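You operate a simulated robot arm through the tools that you are given. There is no shell and no other tool.

The job below is to be done with a simulated robot arm. You get a single attempt, and the scene is never put back.

TASK
Shut the fullest docked cube light in the blue box, then bring the other two to 50% on STORE.
Fine: lift it out while the charger is off; shut the lid; switch off at the end; the other two stay in their wells; leave the light beside the charger alone. Set down upright: what you pick out.
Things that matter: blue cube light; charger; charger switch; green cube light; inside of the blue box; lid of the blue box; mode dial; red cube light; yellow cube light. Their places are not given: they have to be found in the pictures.

It is judged by the outcome, as a careful person would: the job done as asked, and still so three seconds after it is handed in. It fails if anything else is knocked over, pushed out of place, dropped, spilled or broken. A push-on lid holds only when it is set on centred and level and pressed home; a screw cap is set on level and turned clockwise until tight.

THE ROBOT
A 7-joint arm with a two-finger parallel gripper, fixed in place. Base frame: the origin is on the floor under the middle of its stand, x ahead of it, y to its left, z up; the work surface is at about z = 0.86. Lengths are in m, angles in degrees, forces in N, time in s.
With the tool pointing down near the work surface it reaches from about 0.24 to 0.68 m from the base axis. Its first joint turns from -66.0 to 66.0 degrees. Payload 2.4 kg.
The TCP is the grasp point between the finger pads, 0.03 m short of the fingertips. In the tool frame z runs along the fingers and y along their closing line. The gripper opens to 0.094 m. The fingers are 0.028 m wide and 0.01 m thick; the gripper's body (0.05 by 0.096 m) begins 0.055 m behind the TCP.
Orientation is that of the tool frame in the base frame, as a unit quaternion [w, x, y, z]. With the fingers straight down and closing along the base's y, the tool's x points along the base's -x, its y along +y and its z along -z.

THE INTERFACE
- The arm moves only by the tool step_arm. Its argument "series" is a list of rows, each a list of 7 numbers: the closure in counts, from 0 (fully open) to 255 (shut), then the shift along the tool's x, y, z in units of 100 mm (1.0 is 100 mm), then the turn, a rotation vector about the tool's x, y, z in units of 120 degrees (1.0 is 120 degrees). In form: [[hand, dx, dy, dz, ax, ay, az], ...]. A call has 1 to 20 rows; each row is the pose to reach, as a shift and turn from the pose commanded when the call began, along the tool's axes at that moment. A call with a number of a shift or a turn outside -1 to 1 is refused whole. Each row takes 0.2 s and may step no farther than 0.05 m and 8.6 degrees from the row before; otherwise, or with a gripper value out of range, the whole call is refused. A pose out of reach is approached as far as the arm can. The call stops where the force on the tool passes 40 N (or 10 N more than at its start, if that is more) or the arm is blocked; 0.2 s more then pass. Each finger travels about 0.153 m/s and halts on what it meets, pressing with about 38 N; the grip force reading is that of the motor and also rises with nothing between the fingers. The clock runs only during rows and for 0.2 s after the last one: add rows that repeat a pose to give the fingers time. It gives the time, the measured TCP pose, the force on the tool (base axes), the opening and the grip force at its end, in the units of the frame above (readings bear some noise), with the torque about the TCP (base axes, N m) and any sound that the robot's microphone picked up.
- Cameras (640 x 400 px; columns grow to the right, rows downward): "scene" is fixed at [0.039, 0.4784, 1.4216]; the picture's right is [-0.76, -0.66, 0.00], its down [-0.42, 0.48, -0.77] and it looks along [0.50, -0.58, -0.64] (base axes); focal length 232 px, centre (320, 200). "wrist" rides on the gripper at [0.076, 0.014, -0.103] in the tool frame; the picture's right is [-0.18, 0.98, 0.00], its down [-0.75, -0.14, -0.64] and it looks along [-0.63, -0.12, 0.77] (tool axes); focal length 243 px, centre (320, 200).
- snapshot(camera): a new picture of that camera. The clock stands still meanwhile.
- probe_pixels(camera, pixels): for up to 12 pixels [column, row] of the newest picture of that camera ("zoom" is the newest enlarged one), the place [x, y, z] in the base frame of the surface seen there, good to about 0.002 m, but the place of the scene camera against the robot may be out by one fixed shift of up to 0.018 m in any direction. The clock stands still meanwhile.
- inspect(camera, box): a new picture of the part [left, top, right, bottom] of that camera's present view, enlarged. The clock stands still meanwhile.
- sign_off(): hands the job in; it is judged then, once.

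Leave the gripper open and the arm clear of the work at the hand-in unless told otherwise.

The tools are called after "Emit:" as a command line: name --pt "numbers of a row" for each row, then --argument value for the rest, lists and objects as JSON in quotes. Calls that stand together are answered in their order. step_arm: Moves the arm, as the interface text tells. Its arguments: {"type":"object","properties":{"series":{"type":"array","items":{"type":"array","items":{"type":"number"}}}},"required":["series"]} The other tools are called the same way: snapshot (camera) takes a picture; probe_pixels (camera, pixels) gives the place of the surface under pixels of a picture; inspect (camera, box) takes an enlarged picture of a part of a camera's view; sign_off () hands the job in.

At the start:

```text
time_s: 0.0
tcp_pos: [0.3764, -0.0651, 1.2636]
tcp_rot: [0.0, 0.0, 1.0, 0.001]
contact_force: [0.4, 0.4, 0.4]
torque: [-0.01, 0.0, -0.01]
width: 0.094
grip_force: 0.1
```

scene: 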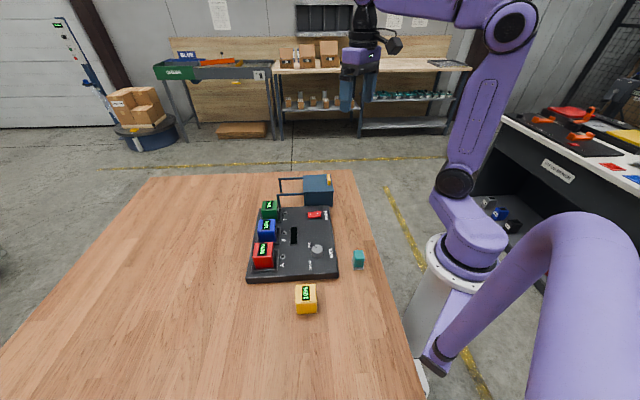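
wrist: 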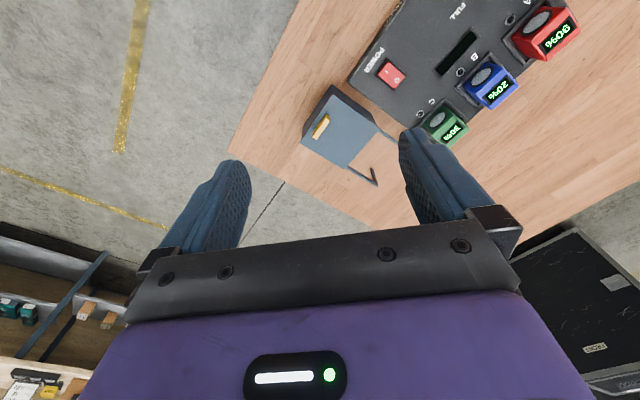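

I see the charger with red, blue and green cube lights docked, a yellow one beside it, and a blue box with a wire frame. I'll zoom in on the scene camera around the charger and on the wrist view to read the details.

Emit:
inspect --camera "scene" --box '[235, 165, 385, 325]'

Emit:
inspect --camera "wrist" --box '[290, 0, 600, 195]'

```text
2.50 times, centred on (310, 245) of scene
```

zoom: 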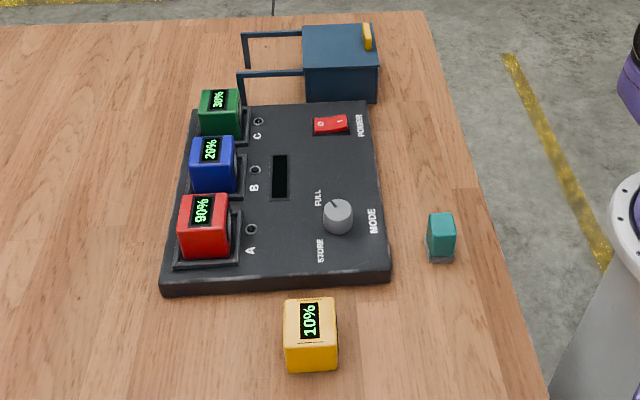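

```text
2.05 times, centred on (445, 98) of wrist
```

zoom: 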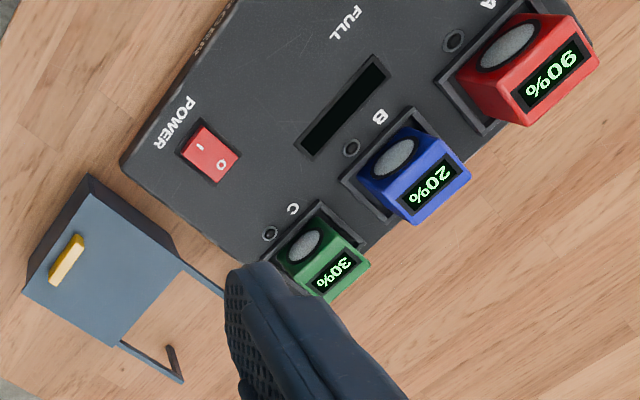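

The display and the LEDs are dark, so the charger seems off. Red reads 90% (fullest), blue 20%, green 30%, and the yellow one outside 10%. I'll take a fresh zoom of the wrist view on the box and probe main points.

Emit:
inspect --camera "wrist" --box '[280, 60, 440, 200]'

Emit:
inspect --camera "scene" --box '[265, 165, 345, 225]'

Emit:
inspect --camera "scene" --box '[290, 200, 350, 280]'

Emit:
probe_pixels --camera "wrist" --pixels '[[322, 125], [333, 88], [378, 126], [303, 139], [346, 166], [391, 74], [538, 22], [485, 75], [438, 118], [457, 52], [374, 180], [400, 40]]'

Emit:
probe_pixels --camera "scene" --pixels '[[326, 182], [315, 190], [315, 214], [319, 250], [263, 248], [266, 226], [269, 206], [306, 291], [358, 256], [294, 235], [278, 180], [279, 194]]'

```text
2.86 times, centred on (360, 130) of wrist
```

zoom: 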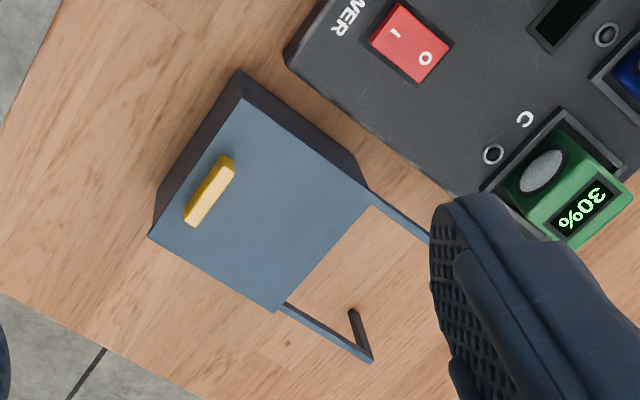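

```text
6.67 times, centred on (305, 195) of scene
```

zoom: 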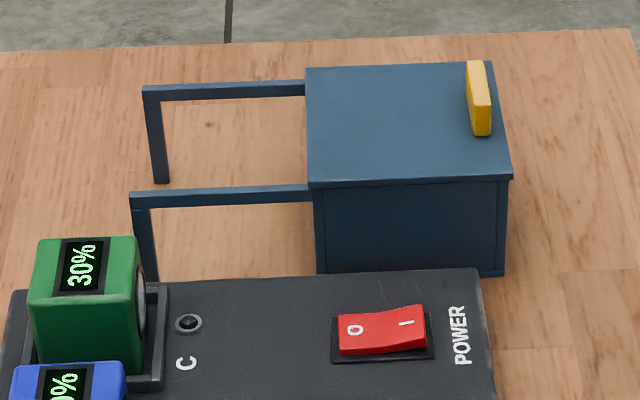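

```text
5.00 times, centred on (320, 240) of scene
```

zoom: 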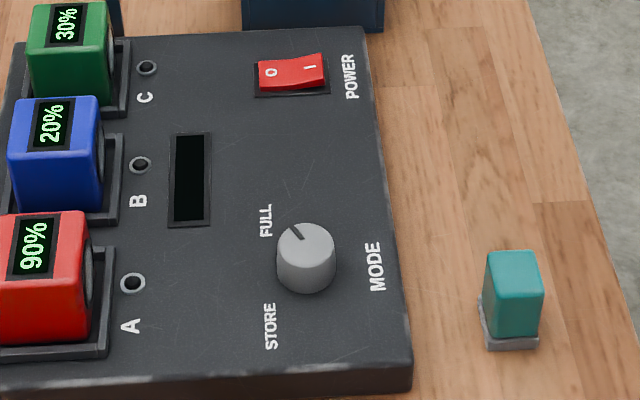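

```text
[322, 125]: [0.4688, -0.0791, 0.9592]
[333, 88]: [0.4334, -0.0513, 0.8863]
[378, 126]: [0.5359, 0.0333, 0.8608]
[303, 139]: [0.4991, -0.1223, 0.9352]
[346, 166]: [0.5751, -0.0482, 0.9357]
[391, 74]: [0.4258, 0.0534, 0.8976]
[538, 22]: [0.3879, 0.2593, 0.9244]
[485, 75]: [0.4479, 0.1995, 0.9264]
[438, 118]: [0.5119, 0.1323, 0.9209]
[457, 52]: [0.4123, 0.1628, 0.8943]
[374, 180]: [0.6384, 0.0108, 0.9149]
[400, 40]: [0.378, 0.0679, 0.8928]
```

```text
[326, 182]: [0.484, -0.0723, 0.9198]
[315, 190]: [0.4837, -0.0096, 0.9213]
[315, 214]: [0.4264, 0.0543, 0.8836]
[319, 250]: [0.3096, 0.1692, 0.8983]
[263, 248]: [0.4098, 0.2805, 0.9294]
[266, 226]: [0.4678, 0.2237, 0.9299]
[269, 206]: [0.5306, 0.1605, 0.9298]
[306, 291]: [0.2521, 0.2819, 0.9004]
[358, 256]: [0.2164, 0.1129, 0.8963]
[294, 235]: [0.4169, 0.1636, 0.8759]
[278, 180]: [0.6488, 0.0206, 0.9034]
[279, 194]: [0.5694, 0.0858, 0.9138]
```

Power rocker shows the "O" side low or high – unclear yet; dial points to FULL. The lid of the blue box looks like a sliding lid with a yellow handle and rails reaching out to its side. I'll re-zoom the wrist on the box and probe lid corners, handle ends and rail ends.

Emit:
inspect --camera "wrist" --box '[290, 80, 400, 200]'

```text
3.33 times, centred on (345, 140) of wrist
```

zoom: 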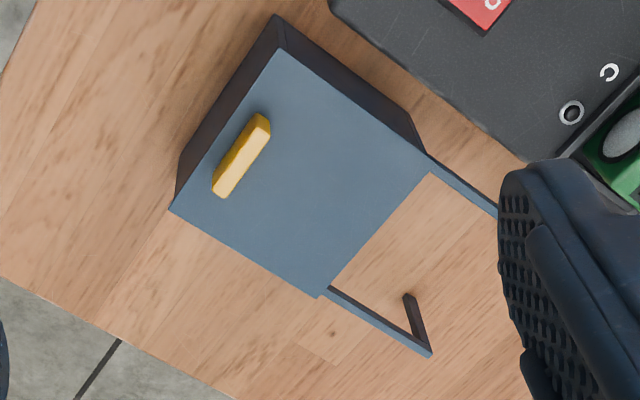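

Now probing lid corners, handle and rails in this zoom.

Emit:
probe_pixels --camera "zoom" --pixels '[[284, 56], [424, 162], [318, 292], [176, 208], [262, 124], [222, 188], [242, 158], [429, 352], [493, 207], [280, 22], [418, 148], [300, 180]]'

```text
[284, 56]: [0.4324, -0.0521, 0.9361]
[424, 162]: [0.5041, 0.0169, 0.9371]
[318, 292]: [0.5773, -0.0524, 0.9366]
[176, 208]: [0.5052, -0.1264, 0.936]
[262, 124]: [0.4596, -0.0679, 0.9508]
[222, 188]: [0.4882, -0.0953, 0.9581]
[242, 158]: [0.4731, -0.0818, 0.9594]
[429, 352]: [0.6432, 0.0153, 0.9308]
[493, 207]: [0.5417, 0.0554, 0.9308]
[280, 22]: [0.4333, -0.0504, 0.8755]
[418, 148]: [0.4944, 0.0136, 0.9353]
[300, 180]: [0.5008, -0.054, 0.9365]
```

The lid is about 0.10 m square at z≈0.936, with a handle at about (0.473, −0.082); rails run along the base's (+x,+y) diagonal, so the lid slides that way. I'll move the arm over toward the charger for a closer view (no contact, staying high).

Emit:
step_arm --pt "0 0.1 0.35 0.15 0 0 0" --pt "0 0.2 0.7 0.3 0 0 0" --pt "0 0.25 1.0 0.5 0 0 0"

Emit:
step_arm --pt "0 0.1 0.4 0.2 0 0 0" --pt "0 0.2 0.8 0.4 0 0 0" --pt "0 0.25 1.0 0.6 0 0 0" --pt "0 0.25 1.0 0.6 0 0 0"

Emit:
snapshot --camera "wrist"

```text
time_s: 0.8
tcp_pos: [0.3526, 0.0348, 1.2137]
tcp_rot: [0.0, 0.0, 1.0, 0.0]
contact_force: [0.7, 0.5, -0.1]
torque: [0.0, -0.02, -0.03]
width: 0.0942
grip_force: 0.0
```

```text
time_s: 1.8
tcp_pos: [0.3257, 0.1352, 1.156]
tcp_rot: [0.0, 0.001, 1.0, 0.0]
contact_force: [0.6, 0.9, 1.5]
torque: [0.01, -0.04, 0.0]
width: 0.0935
grip_force: 0.1
```

```text
taken
```

wrist: 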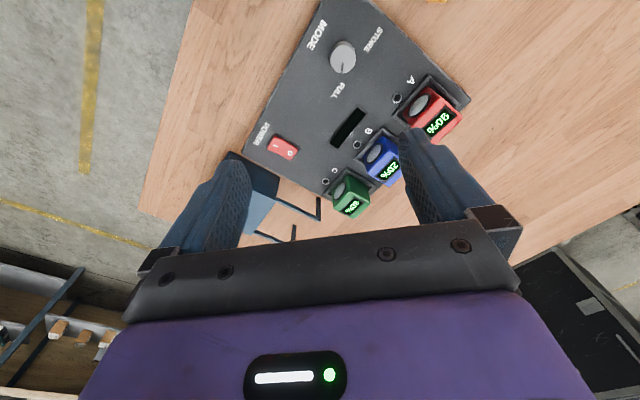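

The charger is now in the upper half of the wrist view. I'll enlarge the dial/lights area and the switch area.

Emit:
inspect --camera "wrist" --box '[320, 30, 480, 130]'

Emit:
probe_pixels --camera "zoom" --pixels '[[80, 130], [60, 100], [105, 95], [80, 60], [300, 285], [310, 270], [290, 262], [150, 240], [120, 200], [175, 370], [260, 210], [20, 250]]'

Emit:
inspect --camera "wrist" --box '[240, 110, 400, 220]'

```text
4.00 times, centred on (400, 80) of wrist
```

zoom: 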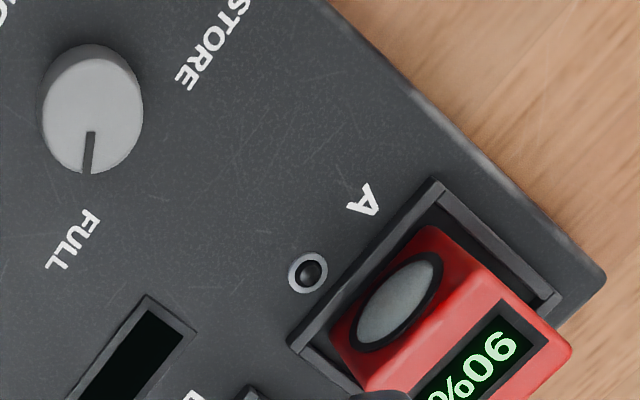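

```text
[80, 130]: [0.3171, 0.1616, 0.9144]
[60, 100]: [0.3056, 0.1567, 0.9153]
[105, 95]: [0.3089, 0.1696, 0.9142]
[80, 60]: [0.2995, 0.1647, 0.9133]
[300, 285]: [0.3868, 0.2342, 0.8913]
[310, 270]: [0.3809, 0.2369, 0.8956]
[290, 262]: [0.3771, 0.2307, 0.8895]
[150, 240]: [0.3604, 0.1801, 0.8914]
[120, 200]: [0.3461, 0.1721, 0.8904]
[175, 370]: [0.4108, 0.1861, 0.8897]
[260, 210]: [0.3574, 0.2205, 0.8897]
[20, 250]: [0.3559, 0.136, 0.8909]
```

```text
3.64 times, centred on (320, 165) of wrist
```

zoom: 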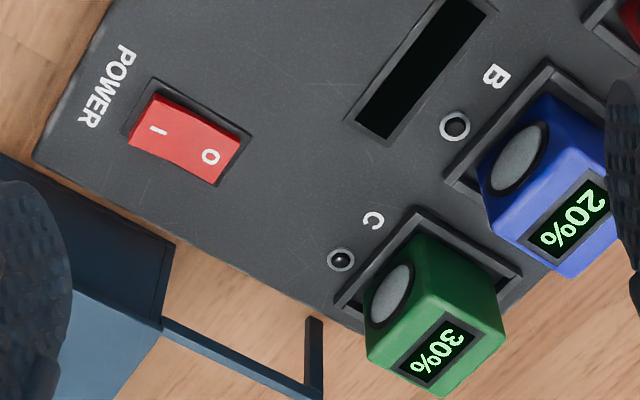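

Dial top is near (0.309, 0.163, 0.914). I'll probe the switch ends and the green/blue light points in this zoom to see heights.

Emit:
probe_pixels --camera "zoom" --pixels '[[158, 130], [140, 150], [208, 157], [225, 165], [183, 143], [160, 105], [240, 145], [190, 180], [130, 145], [435, 355], [565, 220], [390, 295]]'

Emit:
inspect --camera "wrist" --box '[300, 20, 400, 120]'

```text
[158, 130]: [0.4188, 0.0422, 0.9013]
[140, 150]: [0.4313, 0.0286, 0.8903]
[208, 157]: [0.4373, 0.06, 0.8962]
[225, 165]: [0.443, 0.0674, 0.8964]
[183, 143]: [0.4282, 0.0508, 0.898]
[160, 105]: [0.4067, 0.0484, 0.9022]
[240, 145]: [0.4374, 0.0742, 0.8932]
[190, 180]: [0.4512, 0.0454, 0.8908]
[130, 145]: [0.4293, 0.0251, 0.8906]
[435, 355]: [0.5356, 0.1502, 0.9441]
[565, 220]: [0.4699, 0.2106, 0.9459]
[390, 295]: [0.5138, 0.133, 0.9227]
```

```text
4.00 times, centred on (350, 70) of wrist
```

zoom: 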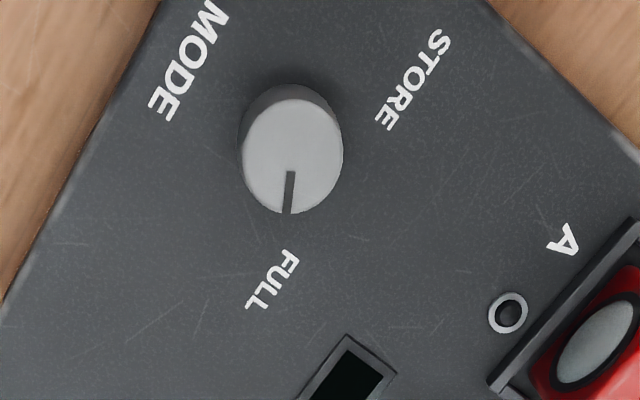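

The switch's I end is higher (z≈0.902) than the O end (0.896), consistent with OFF. Now probing the dial's pointer, labels and lights from the current zoom.

Emit:
probe_pixels --camera "zoom" --pixels '[[291, 155], [291, 175], [288, 207], [275, 280], [415, 80], [245, 160], [335, 160], [291, 105], [390, 115], [445, 45], [290, 258], [255, 300]]'

Emit:
snapshot --camera "scene"

```text
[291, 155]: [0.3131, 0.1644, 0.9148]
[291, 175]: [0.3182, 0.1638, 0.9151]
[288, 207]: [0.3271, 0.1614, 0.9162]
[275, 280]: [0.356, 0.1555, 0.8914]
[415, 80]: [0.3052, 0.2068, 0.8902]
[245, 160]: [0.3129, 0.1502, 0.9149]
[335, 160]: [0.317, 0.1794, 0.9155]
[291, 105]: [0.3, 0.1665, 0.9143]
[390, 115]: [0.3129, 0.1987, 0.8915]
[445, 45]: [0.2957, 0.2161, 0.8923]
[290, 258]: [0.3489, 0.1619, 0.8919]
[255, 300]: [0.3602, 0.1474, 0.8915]
```

```text
taken
```

scene: 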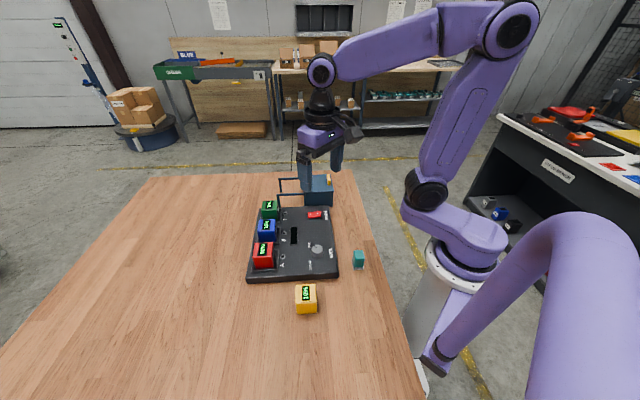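

Pointer of the dial is at FULL (angle about −12°), STORE at about +100°. First I open the box. I move above the lid handle at about (0.473, −0.082), then turn the tool by 45° so that the fingers close along the sliding direction.

Emit:
step_arm --pt "0 -0.25 -0.33 0 0 0 0" --pt "0 -0.5 -0.66 0 0 0 0" --pt "0 -0.75 -1.0 0 0 0 0"

Emit:
step_arm --pt "0 -0.24 -0.33 0 0 0 0" --pt "0 -0.48 -0.66 0 0 0 0" --pt "0 -0.72 -1.0 0 0 0 0"

Emit:
step_arm --pt "0 0 -0.03 0.1 0 0 0.0625" --pt "0 0 -0.06 0.2 0 0 0.125" --pt "0 0 -0.09 0.3 0 0 0.1875" --pt "0 0 -0.12 0.4 0 0 0.25" --pt "0 0 -0.15 0.5 0 0 0.3125" --pt "0 0 -0.17 0.5 0 0 0.375" --pt "0 0 -0.17 0.5 0 0 0.375"

Emit:
snapshot --camera "wrist"

```text
time_s: 2.6
tcp_pos: [0.4034, 0.0335, 1.1531]
tcp_rot: [0.0, -0.001, 1.0, 0.0]
contact_force: [-0.8, -0.5, 0.2]
torque: [0.02, -0.01, 0.0]
width: 0.0941
grip_force: 0.0
```

```text
time_s: 3.4
tcp_pos: [0.4774, -0.0671, 1.1527]
tcp_rot: [0.0, 0.001, 1.0, -0.001]
contact_force: [-0.7, 1.5, -0.5]
torque: [-0.01, 0.0, -0.01]
width: 0.094
grip_force: 0.1
```

```text
time_s: 5.0
tcp_pos: [0.4716, -0.082, 1.1026]
tcp_rot: [0.0, 0.384, 0.923, 0.0]
contact_force: [0.2, 0.4, 0.3]
torque: [0.01, -0.04, 0.0]
width: 0.0941
grip_force: 0.0
```

```text
taken
```

wrist: 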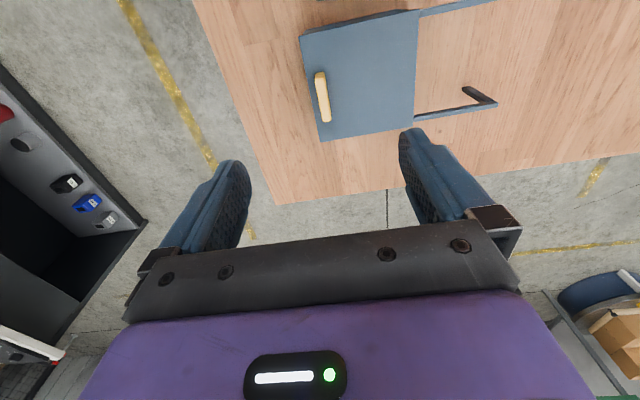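

The tool is aligned; I see the yellow handle at about (323, 97). Zooming in and probing the handle ends.

Emit:
inspect --camera "wrist" --box '[280, 0, 520, 150]'

```text
2.67 times, centred on (400, 75) of wrist
```

zoom: 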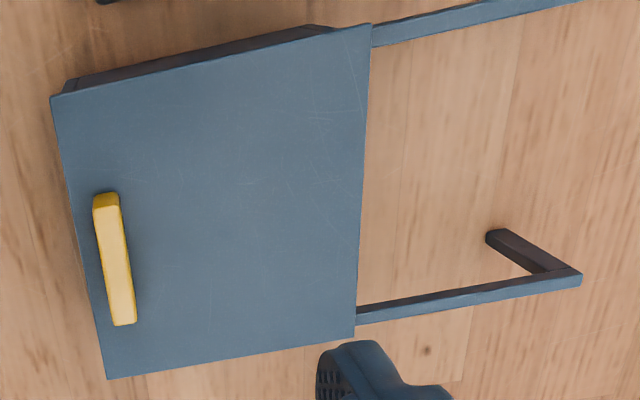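

Emit:
probe_pixels --camera "zoom" --pixels '[[106, 212], [116, 262], [126, 318], [103, 265], [128, 262], [98, 212], [121, 212], [55, 98], [367, 28], [352, 332], [108, 374], [578, 276]]'

```text
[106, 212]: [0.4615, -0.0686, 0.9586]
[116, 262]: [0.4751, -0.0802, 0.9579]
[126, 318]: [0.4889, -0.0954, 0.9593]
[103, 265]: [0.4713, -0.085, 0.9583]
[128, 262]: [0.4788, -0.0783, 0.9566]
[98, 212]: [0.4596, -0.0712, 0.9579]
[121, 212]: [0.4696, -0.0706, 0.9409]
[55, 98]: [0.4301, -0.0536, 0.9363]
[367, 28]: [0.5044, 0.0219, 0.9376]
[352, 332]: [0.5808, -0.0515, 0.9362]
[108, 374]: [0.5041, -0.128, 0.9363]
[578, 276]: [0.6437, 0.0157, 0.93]
```

Handle centre is about (0.475, −0.082), top at z≈0.9585. I descend with open fingers straddling it, to TCP z≈0.971 (tips just above the lid).

Emit:
step_arm --pt "0 -0.024 0.024 0.4 0 0 0" --pt "0 -0.024 0.024 0.8 0 0 0" --pt "0 -0.024 0.024 1.0 0 0 0"

Emit:
step_arm --pt "0 0 0 0.15 0 0 0" --pt "0 0 0 0.31 0 0 0" --pt "0 0 0 0.31 0 0 0"

Emit:
snapshot --camera "wrist"

```text
time_s: 5.8
tcp_pos: [0.479, -0.0813, 1.0038]
tcp_rot: [0.0, 0.383, 0.924, 0.0]
contact_force: [0.4, -1.2, 0.3]
torque: [-0.01, 0.0, 0.01]
width: 0.0938
grip_force: 0.1
```

```text
time_s: 6.6
tcp_pos: [0.4763, -0.0813, 0.9744]
tcp_rot: [0.0, 0.383, 0.924, 0.0]
contact_force: [0.4, -0.4, 0.0]
torque: [0.0, -0.03, -0.02]
width: 0.094
grip_force: 0.0
```

```text
taken
```

wrist: 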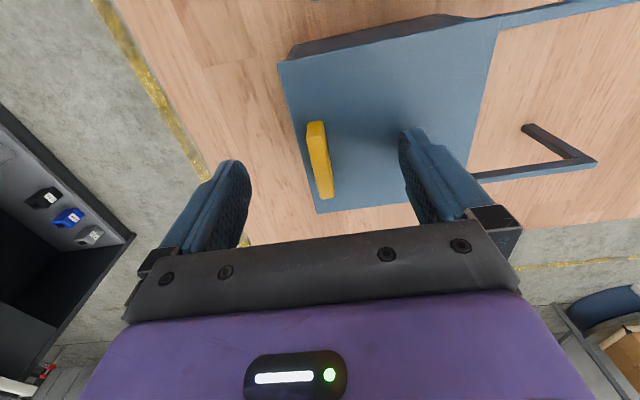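

The handle is between the fingers. Closing the gripper on it.

Emit:
step_arm --pt "128 0 0 0 0 0 0" --pt "200 0 0 0 0 0 0" --pt "255 0 0 0 0 0 0" --pt "255 0 0 0 0 0 0"

```text
time_s: 7.6
tcp_pos: [0.4757, -0.0814, 0.9751]
tcp_rot: [0.0, 0.383, 0.924, 0.0]
contact_force: [3.8, 3.6, -3.2]
torque: [-0.07, -0.2, -0.02]
width: 0.0096
grip_force: 42.8
```

Gripped (9.6 mm). Now sliding gently along the rails (tool +y), 20 mm first to see the resistance.

Emit:
step_arm --pt "255 0 0.05 0 0 0 0" --pt "255 0 0.1 0 0 0 0" --pt "255 0 0.15 0 0 0 0" --pt "255 0 0.2 0 0 0 0"

Emit:
snapshot --camera "wrist"

```text
time_s: 8.6
tcp_pos: [0.4896, -0.0677, 0.9755]
tcp_rot: [0.002, 0.383, 0.924, 0.0]
contact_force: [-7.1, 6.7, 28.0]
torque: [0.55, 0.59, -0.03]
width: 0.0092
grip_force: 43.0
```

```text
taken
```

wrist: 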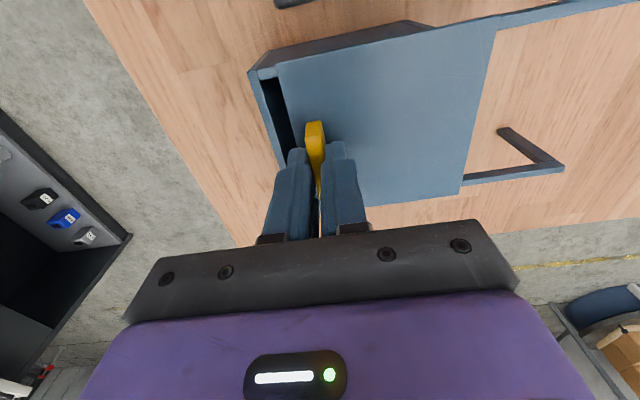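

The lid slides (a gap opened at its left edge). There is about 28 N vertical force because my commanded height is a bit low, so I raise the command by 3 mm and continue another 20 mm.

Emit:
step_arm --pt "255 0 0 -0.015 0 0 0" --pt "255 0 0 -0.03 0 0 0"

Emit:
step_arm --pt "255 0 0.05 0 0 0 0" --pt "255 0 0.1 0 0 0 0" --pt "255 0 0.15 0 0 0 0" --pt "255 0 0.2 0 0 0 0"

```text
time_s: 9.2
tcp_pos: [0.4891, -0.0672, 0.9757]
tcp_rot: [-0.001, 0.383, 0.924, 0.0]
contact_force: [-0.4, -0.6, -15.9]
torque: [-0.83, -0.87, 0.05]
width: 0.0094
grip_force: 43.1
```

```text
time_s: 10.2
tcp_pos: [0.5043, -0.0531, 0.9747]
tcp_rot: [-0.002, 0.383, 0.924, 0.0]
contact_force: [0.1, -0.4, -31.2]
torque: [0.27, 0.27, 0.01]
width: 0.0093
grip_force: 43.0
```

Now the force is −31 N (tool pulled down), so the rails hold the lid captive; I lower the command by 2 mm and continue.

Emit:
step_arm --pt "255 0 0 0.01 0 0 0" --pt "255 0 0 0.017 0 0 0"

Emit:
step_arm --pt "255 0 0.05 0 0 0 0" --pt "255 0 0.1 0 0 0 0" --pt "255 0 0.15 0 0 0 0" --pt "255 0 0.2 0 0 0 0"

```text
time_s: 10.8
tcp_pos: [0.5046, -0.0529, 0.9745]
tcp_rot: [0.0, 0.383, 0.924, 0.001]
contact_force: [-8.4, 7.7, 7.4]
torque: [1.06, 1.12, -0.05]
width: 0.0096
grip_force: 42.9
```

```text
time_s: 11.8
tcp_pos: [0.5182, -0.0395, 0.976]
tcp_rot: [0.001, 0.383, 0.924, 0.0]
contact_force: [-7.5, 6.3, 14.2]
torque: [0.77, 0.8, 0.0]
width: 0.0091
grip_force: 43.3
```

60 mm open so far with low lateral force. Continuing 25 mm.

Emit:
step_arm --pt "255 0 0.05 0 0 0 0" --pt "255 0 0.1 0 0 0 0" --pt "255 0 0.15 0 0 0 0" --pt "255 0 0.2 0 0 0 0" --pt "255 0 0.25 0 0 0 0"

Emit:
snapshot --camera "wrist"

Emit:
inspect --camera "scene" --box '[260, 160, 350, 230]'

```text
time_s: 13.0
tcp_pos: [0.5368, -0.0215, 0.9753]
tcp_rot: [0.0, 0.382, 0.924, 0.001]
contact_force: [-5.7, 5.3, 24.5]
torque: [0.51, 0.6, -0.03]
width: 0.0093
grip_force: 42.6
```

```text
taken
```

wrist: 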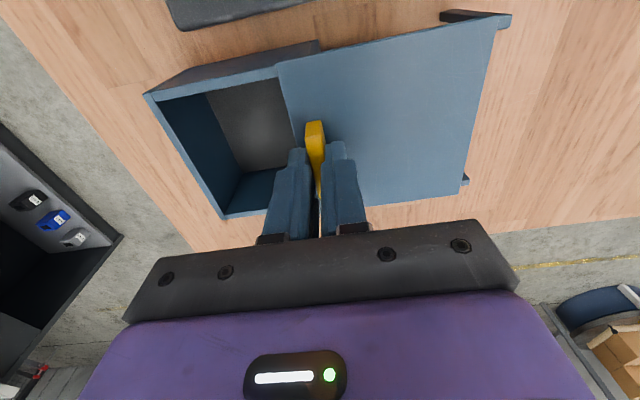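

```text
5.71 times, centred on (305, 195) of scene
```

zoom: 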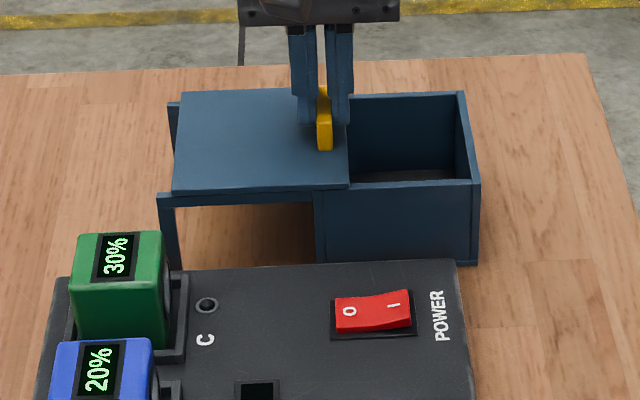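

The box is almost open; a small portion is still covered. I push about 10 mm more, watching the force for the end stop.

Emit:
step_arm --pt "255 0 0.02 -0.01 0 0 0" --pt "255 0 0.04 -0.01 0 0 0" --pt "255 0 0.06 -0.01 0 0 0" --pt "255 0 0.08 -0.01 0 0 0" --pt "255 0 0.1 -0.01 0 0 0" --pt "255 0 0.12 -0.01 0 0 0"

Emit:
inspect --camera "scene" --box '[260, 160, 350, 230]'

```text
time_s: 14.4
tcp_pos: [0.5443, -0.0136, 0.9738]
tcp_rot: [-0.002, 0.383, 0.924, -0.001]
contact_force: [-7.7, 6.9, -0.9]
torque: [-0.43, -0.44, -0.02]
width: 0.0095
grip_force: 43.1
```

```text
5.71 times, centred on (305, 195) of scene
```

zoom: 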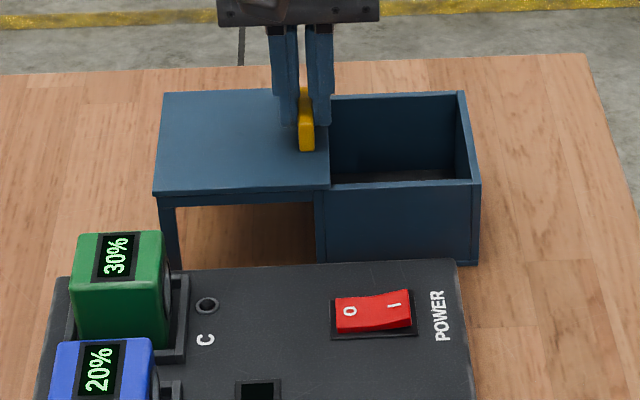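

The lid is now fully on the rails and the box is open. I open the fingers and rise.

Emit:
step_arm --pt "100 0 0 0 0 0 0" --pt "0 0 0 0 0 0 0" --pt "0 0 0 0 0 0 0" --pt "0 0 0 -0.3 0 0 0" --pt "0 0 0 -0.7 0 0 0" --pt "0 0 0 -1.0 0 0 0"

Emit:
snapshot --camera "wrist"

```text
time_s: 15.8
tcp_pos: [0.5464, -0.0139, 1.0753]
tcp_rot: [0.0, 0.383, 0.924, 0.0]
contact_force: [0.0, 0.5, 0.3]
torque: [-0.02, 0.02, 0.01]
width: 0.094
grip_force: 0.0
```

```text
taken
```

wrist: 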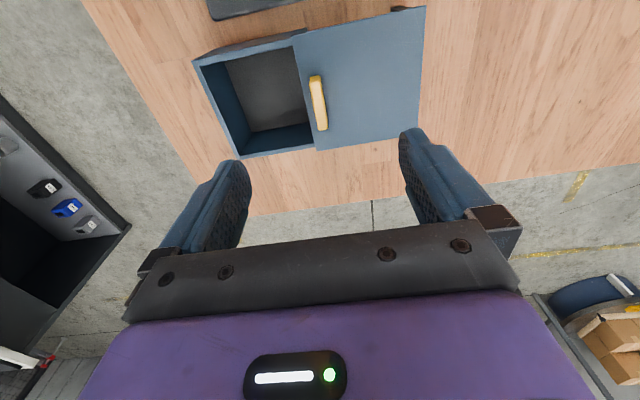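

Released cleanly. Zooming on the open box to measure its inside rim and the lid's new position.

Emit:
inspect --camera "wrist" --box '[185, 0, 435, 165]'

```text
2.42 times, centred on (310, 82) of wrist
```

zoom: 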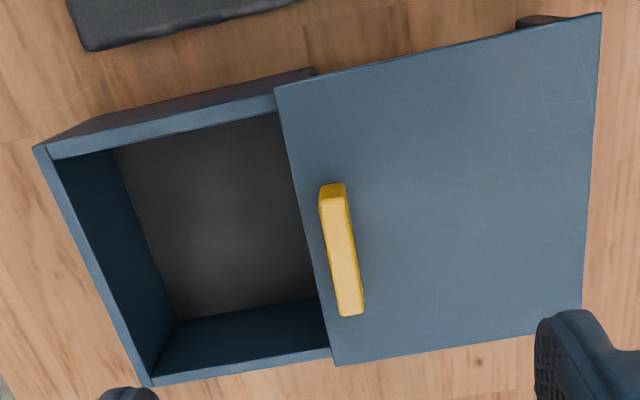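

Emit:
probe_pixels --camera "zoom" --pixels '[[45, 155], [56, 160], [148, 380], [155, 368], [328, 350], [280, 95], [278, 116], [120, 155], [180, 316], [220, 240], [312, 292], [340, 250]]'

```text
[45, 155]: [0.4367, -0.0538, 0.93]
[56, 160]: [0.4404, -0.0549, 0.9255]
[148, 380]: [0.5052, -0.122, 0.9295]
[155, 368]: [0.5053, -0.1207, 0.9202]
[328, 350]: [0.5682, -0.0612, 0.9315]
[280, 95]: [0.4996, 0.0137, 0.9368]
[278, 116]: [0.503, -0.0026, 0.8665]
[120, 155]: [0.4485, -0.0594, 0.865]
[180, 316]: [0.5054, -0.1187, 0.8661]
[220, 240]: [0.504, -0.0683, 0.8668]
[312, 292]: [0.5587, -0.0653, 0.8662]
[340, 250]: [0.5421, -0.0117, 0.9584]
```

Box inside spans ~9 cm, floor at z≈0.866, centre about (0.504, −0.054). Now I turn the tool by −90° about its axis (so it closes along the row of lights) while rising a bit, then move over to the red light.

Emit:
step_arm --pt "0 0 0 -0.05 0 0 -0.0625" --pt "0 0 0 -0.1 0 0 -0.125" --pt "0 0 0 -0.15 0 0 -0.1875" --pt "0 0 0 -0.2 0 0 -0.25" --pt "0 0 0 -0.25 0 0 -0.3125" --pt "0 0 0 -0.3 0 0 -0.375" --pt "0 0 0 -0.35 0 0 -0.4375" --pt "0 0 0 -0.4 0 0 -0.5" --pt "0 0 0 -0.45 0 0 -0.5625" --pt "0 0 0 -0.5 0 0 -0.625" --pt "0 0 0 -0.5 0 0 -0.6875" --pt "0 0 0 -0.5 0 0 -0.75" --pt "0 0 0 -0.5 0 0 -0.75"

```text
time_s: 18.6
tcp_pos: [0.5461, -0.013, 1.1269]
tcp_rot: [-0.001, -0.384, 0.923, 0.0]
contact_force: [-0.5, 0.0, 0.8]
torque: [-0.01, 0.01, -0.05]
width: 0.0943
grip_force: 0.0
```

Orientation is good. Now moving along tool +y (toward the red light) in three calls at this safe height.

Emit:
step_arm --pt "0 -0.09 0.33 0 0 0 0" --pt "0 -0.18 0.67 0 0 0 0" --pt "0 -0.27 1.0 0 0 0 0"

Emit:
step_arm --pt "0 -0.09 0.33 0 0 0 0" --pt "0 -0.18 0.67 0 0 0 0" --pt "0 -0.27 1.0 0 0 0 0"

Emit:
step_arm --pt "0 -0.09 0.33 0 0 0 0" --pt "0 -0.15 0.6 0 0 0 0" --pt "0 -0.2 0.85 0 0 0 0" --pt "0 -0.2 0.85 0 0 0 0"

Emit:
snapshot --camera "wrist"

```text
time_s: 19.4
tcp_pos: [0.4965, 0.078, 1.1244]
tcp_rot: [0.0, -0.383, 0.924, -0.001]
contact_force: [-0.2, 0.8, 0.1]
torque: [-0.02, 0.0, 0.0]
width: 0.0942
grip_force: 0.2
```

```text
time_s: 20.2
tcp_pos: [0.4413, 0.1675, 1.1275]
tcp_rot: [0.0, -0.383, 0.924, 0.0]
contact_force: [0.1, 0.6, 0.3]
torque: [0.01, 0.01, 0.01]
width: 0.0943
grip_force: 0.0
```

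```text
time_s: 21.2
tcp_pos: [0.3945, 0.242, 1.1277]
tcp_rot: [0.0, -0.382, 0.924, 0.0]
contact_force: [-0.3, -0.1, 0.3]
torque: [-0.02, 0.0, 0.0]
width: 0.0941
grip_force: 0.1
```

```text
taken
```

wrist: 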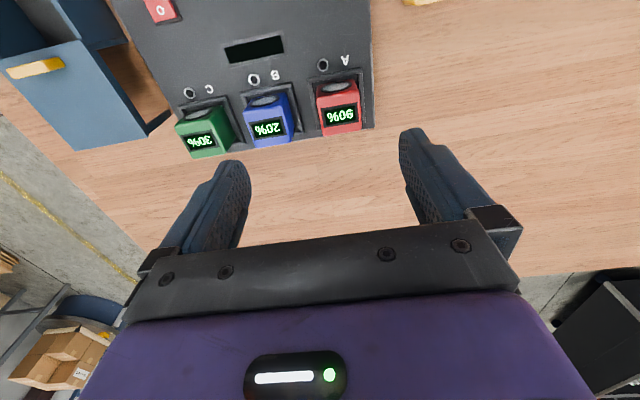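

Red is visible at about (340, 105). Zooming to probe its top corners.

Emit:
inspect --camera "wrist" --box '[230, 50, 390, 150]'

```text
4.00 times, centred on (310, 100) of wrist
```

zoom: 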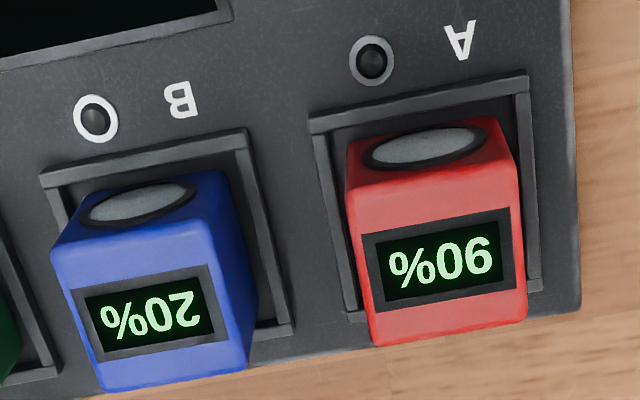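

Emit:
probe_pixels --camera "zoom" --pixels '[[356, 215], [510, 190], [520, 310], [380, 335], [436, 325], [436, 202], [425, 148], [368, 270], [518, 255], [320, 130], [520, 90], [535, 285]]'

Emit:
probe_pixels --camera "zoom" --pixels '[[58, 255], [220, 225], [240, 355], [105, 380], [160, 365], [135, 205], [230, 250], [255, 280], [350, 310], [340, 230], [290, 320], [155, 185]]'

```text
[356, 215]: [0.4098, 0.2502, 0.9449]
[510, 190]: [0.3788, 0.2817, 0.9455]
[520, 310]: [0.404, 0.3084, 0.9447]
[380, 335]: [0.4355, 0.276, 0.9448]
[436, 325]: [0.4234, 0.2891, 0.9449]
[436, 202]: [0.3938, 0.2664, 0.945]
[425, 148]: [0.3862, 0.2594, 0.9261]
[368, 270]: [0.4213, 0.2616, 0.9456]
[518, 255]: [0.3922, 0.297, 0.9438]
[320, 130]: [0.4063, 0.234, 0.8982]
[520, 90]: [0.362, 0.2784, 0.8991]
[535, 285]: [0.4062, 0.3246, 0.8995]
```

```text
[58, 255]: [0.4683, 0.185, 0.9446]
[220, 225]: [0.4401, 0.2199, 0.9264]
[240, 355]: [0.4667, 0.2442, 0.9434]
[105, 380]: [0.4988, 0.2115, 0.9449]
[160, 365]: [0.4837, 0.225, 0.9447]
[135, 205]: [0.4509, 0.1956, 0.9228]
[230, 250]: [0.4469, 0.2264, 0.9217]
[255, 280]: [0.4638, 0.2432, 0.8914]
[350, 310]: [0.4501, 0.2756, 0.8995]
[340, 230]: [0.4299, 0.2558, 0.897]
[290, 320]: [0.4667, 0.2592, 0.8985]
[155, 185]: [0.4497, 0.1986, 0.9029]
```

Red's top spans about 48 mm, centre about (0.405, 0.277), top z≈0.945, well rim z≈0.899; blue is ~4 cm away. I pre-close the gripper to about 70 mm so the outer finger keeps off blue, move above red's centre and descend partway.

Emit:
step_arm --pt "62 -0.16 0.09 0.3 0 0 0" --pt "62 -0.319 0.173 0.6 0 0 0" --pt "62 -0.319 0.173 1.0 0 0 0" --pt "62 -0.319 0.173 1.0 0 0 0" --pt "62 -0.319 0.173 1.0 0 0 0"

Emit:
snapshot --camera "wrist"

```text
time_s: 22.4
tcp_pos: [0.405, 0.2761, 1.0266]
tcp_rot: [0.001, -0.383, 0.924, 0.0]
contact_force: [-0.7, 0.8, -0.3]
torque: [0.02, 0.0, -0.01]
width: 0.0713
grip_force: 0.1
```

```text
taken
```

wrist: 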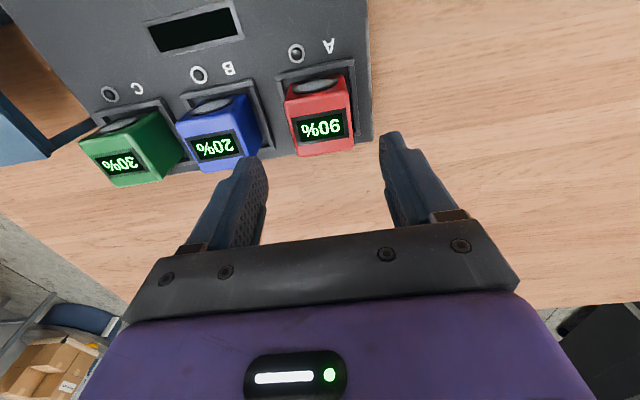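

I re-measure red's top edges from this closer view before descending.

Emit:
inspect --camera "wrist" --box '[260, 60, 380, 170]'

Emit:
probe_pixels --camera "wrist" --pixels '[[287, 110], [349, 102], [353, 145], [298, 152], [322, 125], [290, 130], [351, 125], [317, 86]]'

```text
3.64 times, centred on (320, 115) of wrist
```

zoom: 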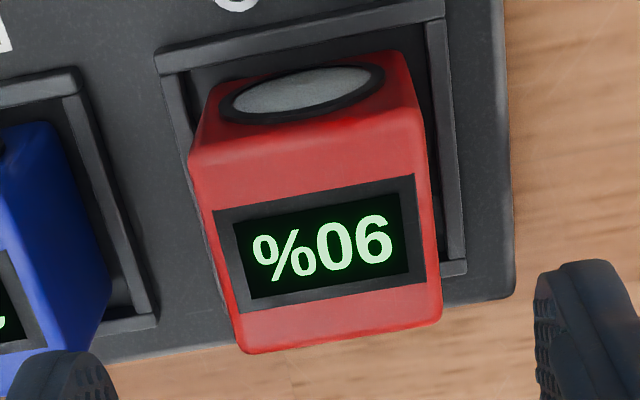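

```text
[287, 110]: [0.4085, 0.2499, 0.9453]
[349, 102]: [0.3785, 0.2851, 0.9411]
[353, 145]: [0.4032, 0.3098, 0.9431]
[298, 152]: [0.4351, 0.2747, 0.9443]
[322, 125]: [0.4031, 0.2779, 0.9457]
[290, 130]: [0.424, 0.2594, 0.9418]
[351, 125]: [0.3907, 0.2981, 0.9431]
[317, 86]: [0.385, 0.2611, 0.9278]
```

Centred well (TCP (0.405, 0.276)). Descending to TCP z≈0.937 (tips ~7 mm above the well rim).

Emit:
step_arm --pt "62 0 0 0.3 0 0 0" --pt "62 0 0 0.5 0 0 0" --pt "62 0 0 0.7 0 0 0" --pt "62 0 0 0.9 0 0 0" --pt "62 0 0 0.9 0 0 0" --pt "62 0 0 0.9 0 0 0"

Emit:
snapshot --camera "wrist"

```text
time_s: 23.8
tcp_pos: [0.405, 0.2776, 0.9349]
tcp_rot: [0.0, -0.383, 0.924, -0.001]
contact_force: [-0.5, 0.5, 0.4]
torque: [0.0, -0.03, -0.02]
width: 0.0713
grip_force: 0.0
```

```text
taken
```

wrist: 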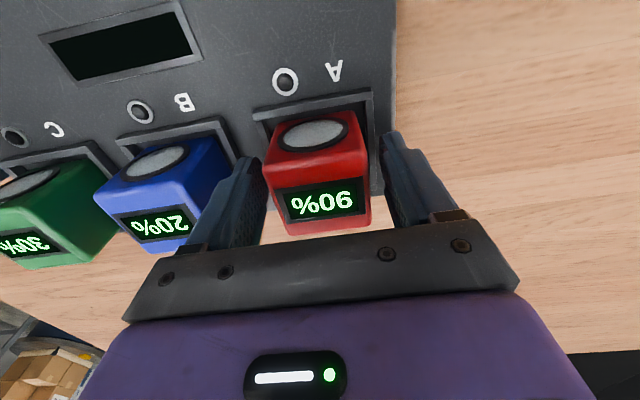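

Fingers straddle red without touching blue. Closing on red.

Emit:
step_arm --pt "90 0 0 0 0 0 0" --pt "120 0 0 0 0 0 0" --pt "160 0 0 0 0 0 0" --pt "200 0 0 0 0 0 0" --pt "255 0 0 0 0 0 0"

```text
time_s: 25.0
tcp_pos: [0.4049, 0.2771, 0.9353]
tcp_rot: [0.0, -0.382, 0.924, 0.0]
contact_force: [-0.2, 0.5, 0.8]
torque: [-0.02, -0.04, 0.0]
width: 0.054
grip_force: 37.8
```

Grip holds at 54 mm with 38 N. Lifting straight up slowly.

Emit:
step_arm --pt "255 0 0 -0.05 0 0 0" --pt "255 0 0 -0.15 0 0 0" --pt "255 0 0 -0.3 0 0 0" --pt "255 0 0 -0.5 0 0 0" --pt "255 0 0 -0.75 0 0 0" --pt "255 0 0 -1.0 0 0 0"

Emit:
snapshot --camera "wrist"

Emit:
snapshot --camera "scene"

```text
time_s: 26.4
tcp_pos: [0.4048, 0.2752, 1.0352]
tcp_rot: [0.0, -0.382, 0.924, 0.0]
contact_force: [-0.1, -0.5, -0.7]
torque: [0.03, 0.01, -0.01]
width: 0.0543
grip_force: 38.0
```

```text
taken
```

wrist: 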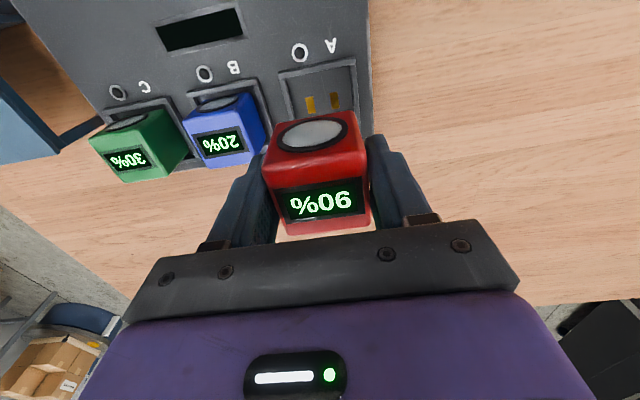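

```text
taken
```

scene: 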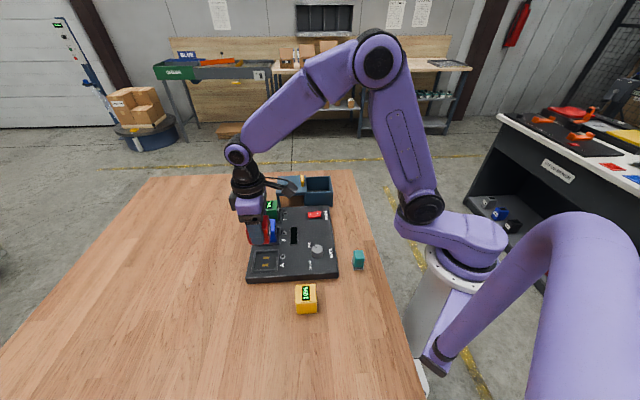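

Red is out; blue and green sit undisturbed. Carrying red level toward the box at this height in four short calls.

Emit:
step_arm --pt "255 0.14 -0.25 -0.05 0 0 0" --pt "255 0.28 -0.5 -0.1 0 0 0" --pt "255 0.41 -0.76 -0.15 0 0 0"

Emit:
step_arm --pt "255 0.14 -0.25 0 0 0 0" --pt "255 0.28 -0.5 0 0 0 0" --pt "255 0.41 -0.76 0 0 0 0"

Emit:
step_arm --pt "255 0.14 -0.25 0 0 0 0" --pt "255 0.28 -0.5 0 0 0 0" --pt "255 0.41 -0.76 0 0 0 0"

Emit:
step_arm --pt "255 0.14 -0.25 0 0 0 0" --pt "255 0.28 -0.5 0 0 0 0" --pt "255 0.42 -0.76 0 0 0 0" --pt "255 0.42 -0.76 0 0 0 0"

Emit:
snapshot --camera "wrist"

Emit:
inspect --camera "scene" --box '[240, 130, 370, 240]'

```text
time_s: 27.2
tcp_pos: [0.4302, 0.1906, 1.0509]
tcp_rot: [0.0, -0.383, 0.924, 0.0]
contact_force: [-0.3, -0.3, -2.9]
torque: [0.0, -0.01, 0.03]
width: 0.0542
grip_force: 38.1
```

```text
time_s: 28.0
tcp_pos: [0.4568, 0.1075, 1.0515]
tcp_rot: [0.0, -0.384, 0.923, 0.001]
contact_force: [0.1, -0.2, -2.0]
torque: [0.01, 0.01, 0.02]
width: 0.0541
grip_force: 37.9
```

```text
time_s: 28.8
tcp_pos: [0.4792, 0.0263, 1.0488]
tcp_rot: [0.0, -0.383, 0.924, 0.0]
contact_force: [0.5, 0.7, -2.9]
torque: [-0.01, 0.04, 0.01]
width: 0.0541
grip_force: 38.0
```

```text
time_s: 29.8
tcp_pos: [0.5049, -0.0533, 1.0456]
tcp_rot: [0.0, -0.383, 0.924, 0.0]
contact_force: [-0.6, -0.6, -1.8]
torque: [-0.02, -0.03, -0.01]
width: 0.0542
grip_force: 37.6
```

```text
taken
```

wrist: 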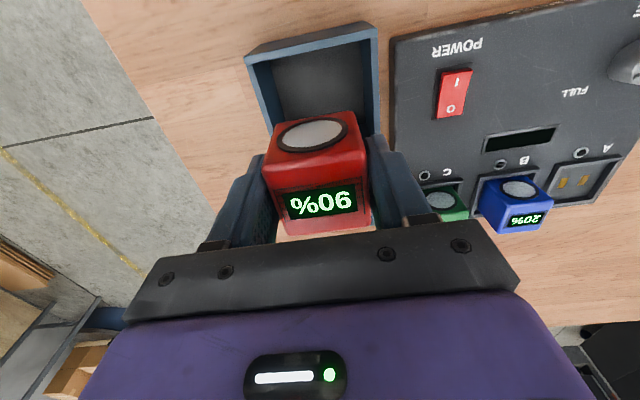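

```text
3.64 times, centred on (305, 185) of scene
```

zoom: 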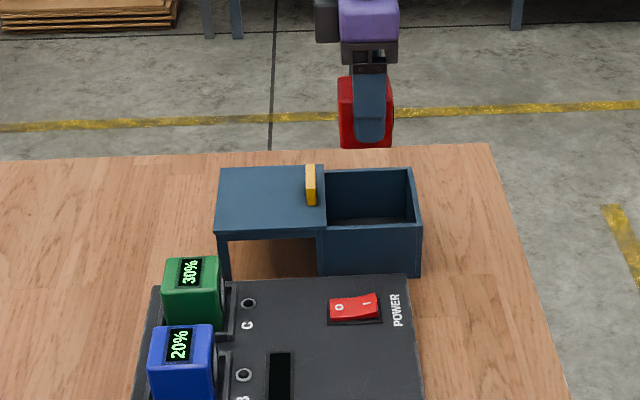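

TCP is at (0.505, −0.053), above the box. I check the box walls in the wrist picture: left rim around (258, 95), right rim (375, 80), back rim (310, 45).

Emit:
inspect --camera "wrist" --box '[235, 15, 395, 145]'

```text
3.08 times, centred on (315, 80) of wrist
```

zoom: 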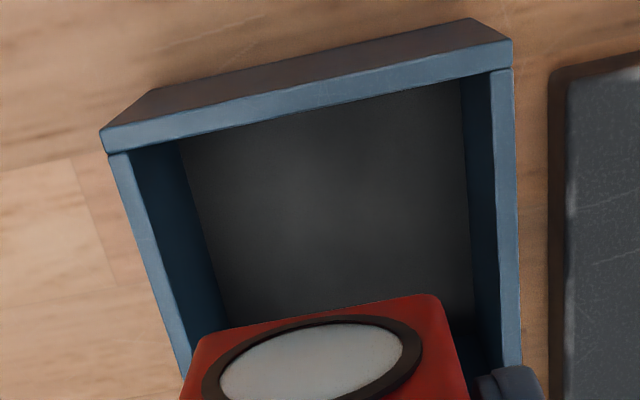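

Emit:
probe_pixels --camera "zoom" --pixels '[[108, 140], [120, 170], [135, 165], [180, 345], [506, 52], [494, 90], [512, 90], [505, 340], [300, 110], [190, 150], [450, 95], [220, 310]]'

```text
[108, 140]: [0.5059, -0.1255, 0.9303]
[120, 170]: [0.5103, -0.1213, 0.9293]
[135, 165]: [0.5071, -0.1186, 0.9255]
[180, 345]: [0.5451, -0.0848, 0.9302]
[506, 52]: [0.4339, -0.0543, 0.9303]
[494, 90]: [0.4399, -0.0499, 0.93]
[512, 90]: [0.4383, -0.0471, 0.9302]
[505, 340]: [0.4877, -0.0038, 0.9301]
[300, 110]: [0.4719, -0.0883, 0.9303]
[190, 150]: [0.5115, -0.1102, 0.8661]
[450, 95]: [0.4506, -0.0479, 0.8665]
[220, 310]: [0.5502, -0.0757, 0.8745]
```

Inner walls at t≈0.3485–0.4425 along the closing line; TCP is centred within 1 mm. Descending 0.1 m first.

Emit:
step_arm --pt "255 0 0.0 0.2 0 0 0" --pt "255 0 0.0 0.4 0 0 0" --pt "255 0 0.0 0.6 0 0 0" --pt "255 0 0.0 0.8 0 0 0" --pt "255 0 0.0 1.0 0 0 0" --pt "255 0 0.0 1.0 0 0 0"

Emit:
snapshot --camera "wrist"

Emit:
inspect --camera "scene" --box '[260, 140, 360, 230]'

```text
time_s: 31.2
tcp_pos: [0.5046, -0.0581, 0.9478]
tcp_rot: [0.0, -0.383, 0.924, 0.0]
contact_force: [0.1, -0.5, -1.8]
torque: [0.0, -0.07, 0.03]
width: 0.0542
grip_force: 38.2
```

```text
taken
```

wrist: 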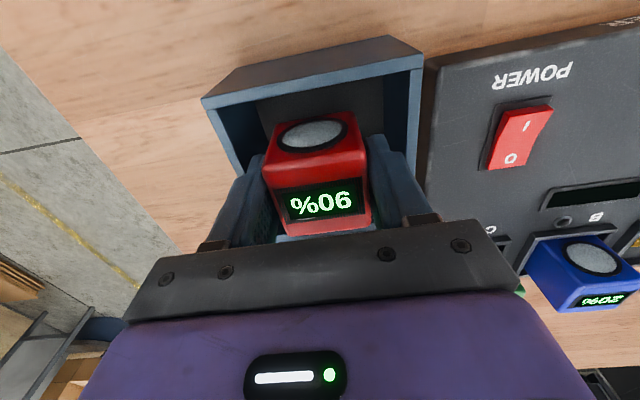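

```text
4.44 times, centred on (310, 185) of scene
```

zoom: 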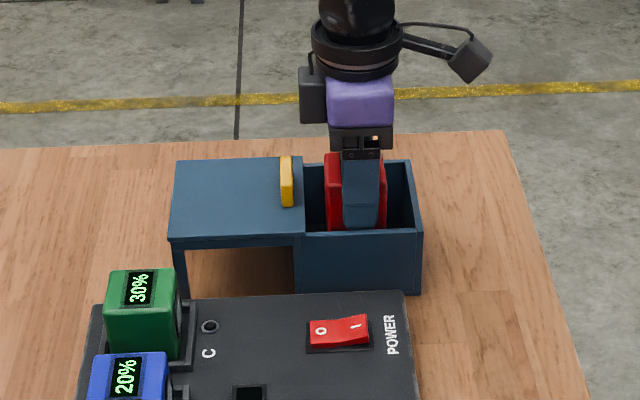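

Red is going in straight with clearance on all sides. Descending another 32 mm, then in small steps until the floor contact is felt.

Emit:
step_arm --pt "255 0 0.015 0.1 0 0 0" --pt "255 0 0.015 0.2 0 0 0" --pt "255 0 0.015 0.28 0 0 0" --pt "255 0 0.015 0.32 0 0 0" --pt "255 0 0.015 0.32 0 0 0"

```text
time_s: 32.4
tcp_pos: [0.5026, -0.0552, 0.9175]
tcp_rot: [0.0, -0.383, 0.924, 0.0]
contact_force: [0.3, 0.8, -1.9]
torque: [-0.05, -0.01, 0.0]
width: 0.054
grip_force: 37.9
```

No contact yet at z≈0.9175. Going down 4 mm and then by 2 mm steps.

Emit:
step_arm --pt "255 0 0 0.02 0 0 0" --pt "255 0 0 0.04 0 0 0" --pt "255 0 0 0.04 0 0 0"

Emit:
step_arm --pt "255 0 0 0.02 0 0 0" --pt "255 0 0 0.02 0 0 0"

```text
time_s: 33.2
tcp_pos: [0.5036, -0.0548, 0.9141]
tcp_rot: [0.0, -0.383, 0.924, 0.0]
contact_force: [-0.5, 0.3, -2.3]
torque: [0.0, 0.0, -0.01]
width: 0.054
grip_force: 38.2
```

```text
time_s: 33.8
tcp_pos: [0.5036, -0.0561, 0.9122]
tcp_rot: [0.0, -0.382, 0.924, 0.0]
contact_force: [-0.1, 0.0, -2.6]
torque: [0.01, -0.02, 0.0]
width: 0.0541
grip_force: 38.1
```

Still free. Two more small steps.

Emit:
step_arm --pt "255 0 0 0.015 0 0 0" --pt "255 0 0 0.015 0 0 0"

Emit:
step_arm --pt "255 0 0 0.015 0 0 0" --pt "255 0 0 0.015 0 0 0"

```text
time_s: 34.4
tcp_pos: [0.5032, -0.0551, 0.9107]
tcp_rot: [0.0, -0.383, 0.924, 0.0]
contact_force: [0.3, -0.5, -2.6]
torque: [-0.02, 0.0, -0.02]
width: 0.0541
grip_force: 38.2
```

```text
time_s: 35.0
tcp_pos: [0.503, -0.0564, 0.9105]
tcp_rot: [0.001, -0.383, 0.924, 0.0]
contact_force: [-4.3, 3.7, 19.8]
torque: [-0.05, 0.35, -0.01]
width: 0.054
grip_force: 37.8
```

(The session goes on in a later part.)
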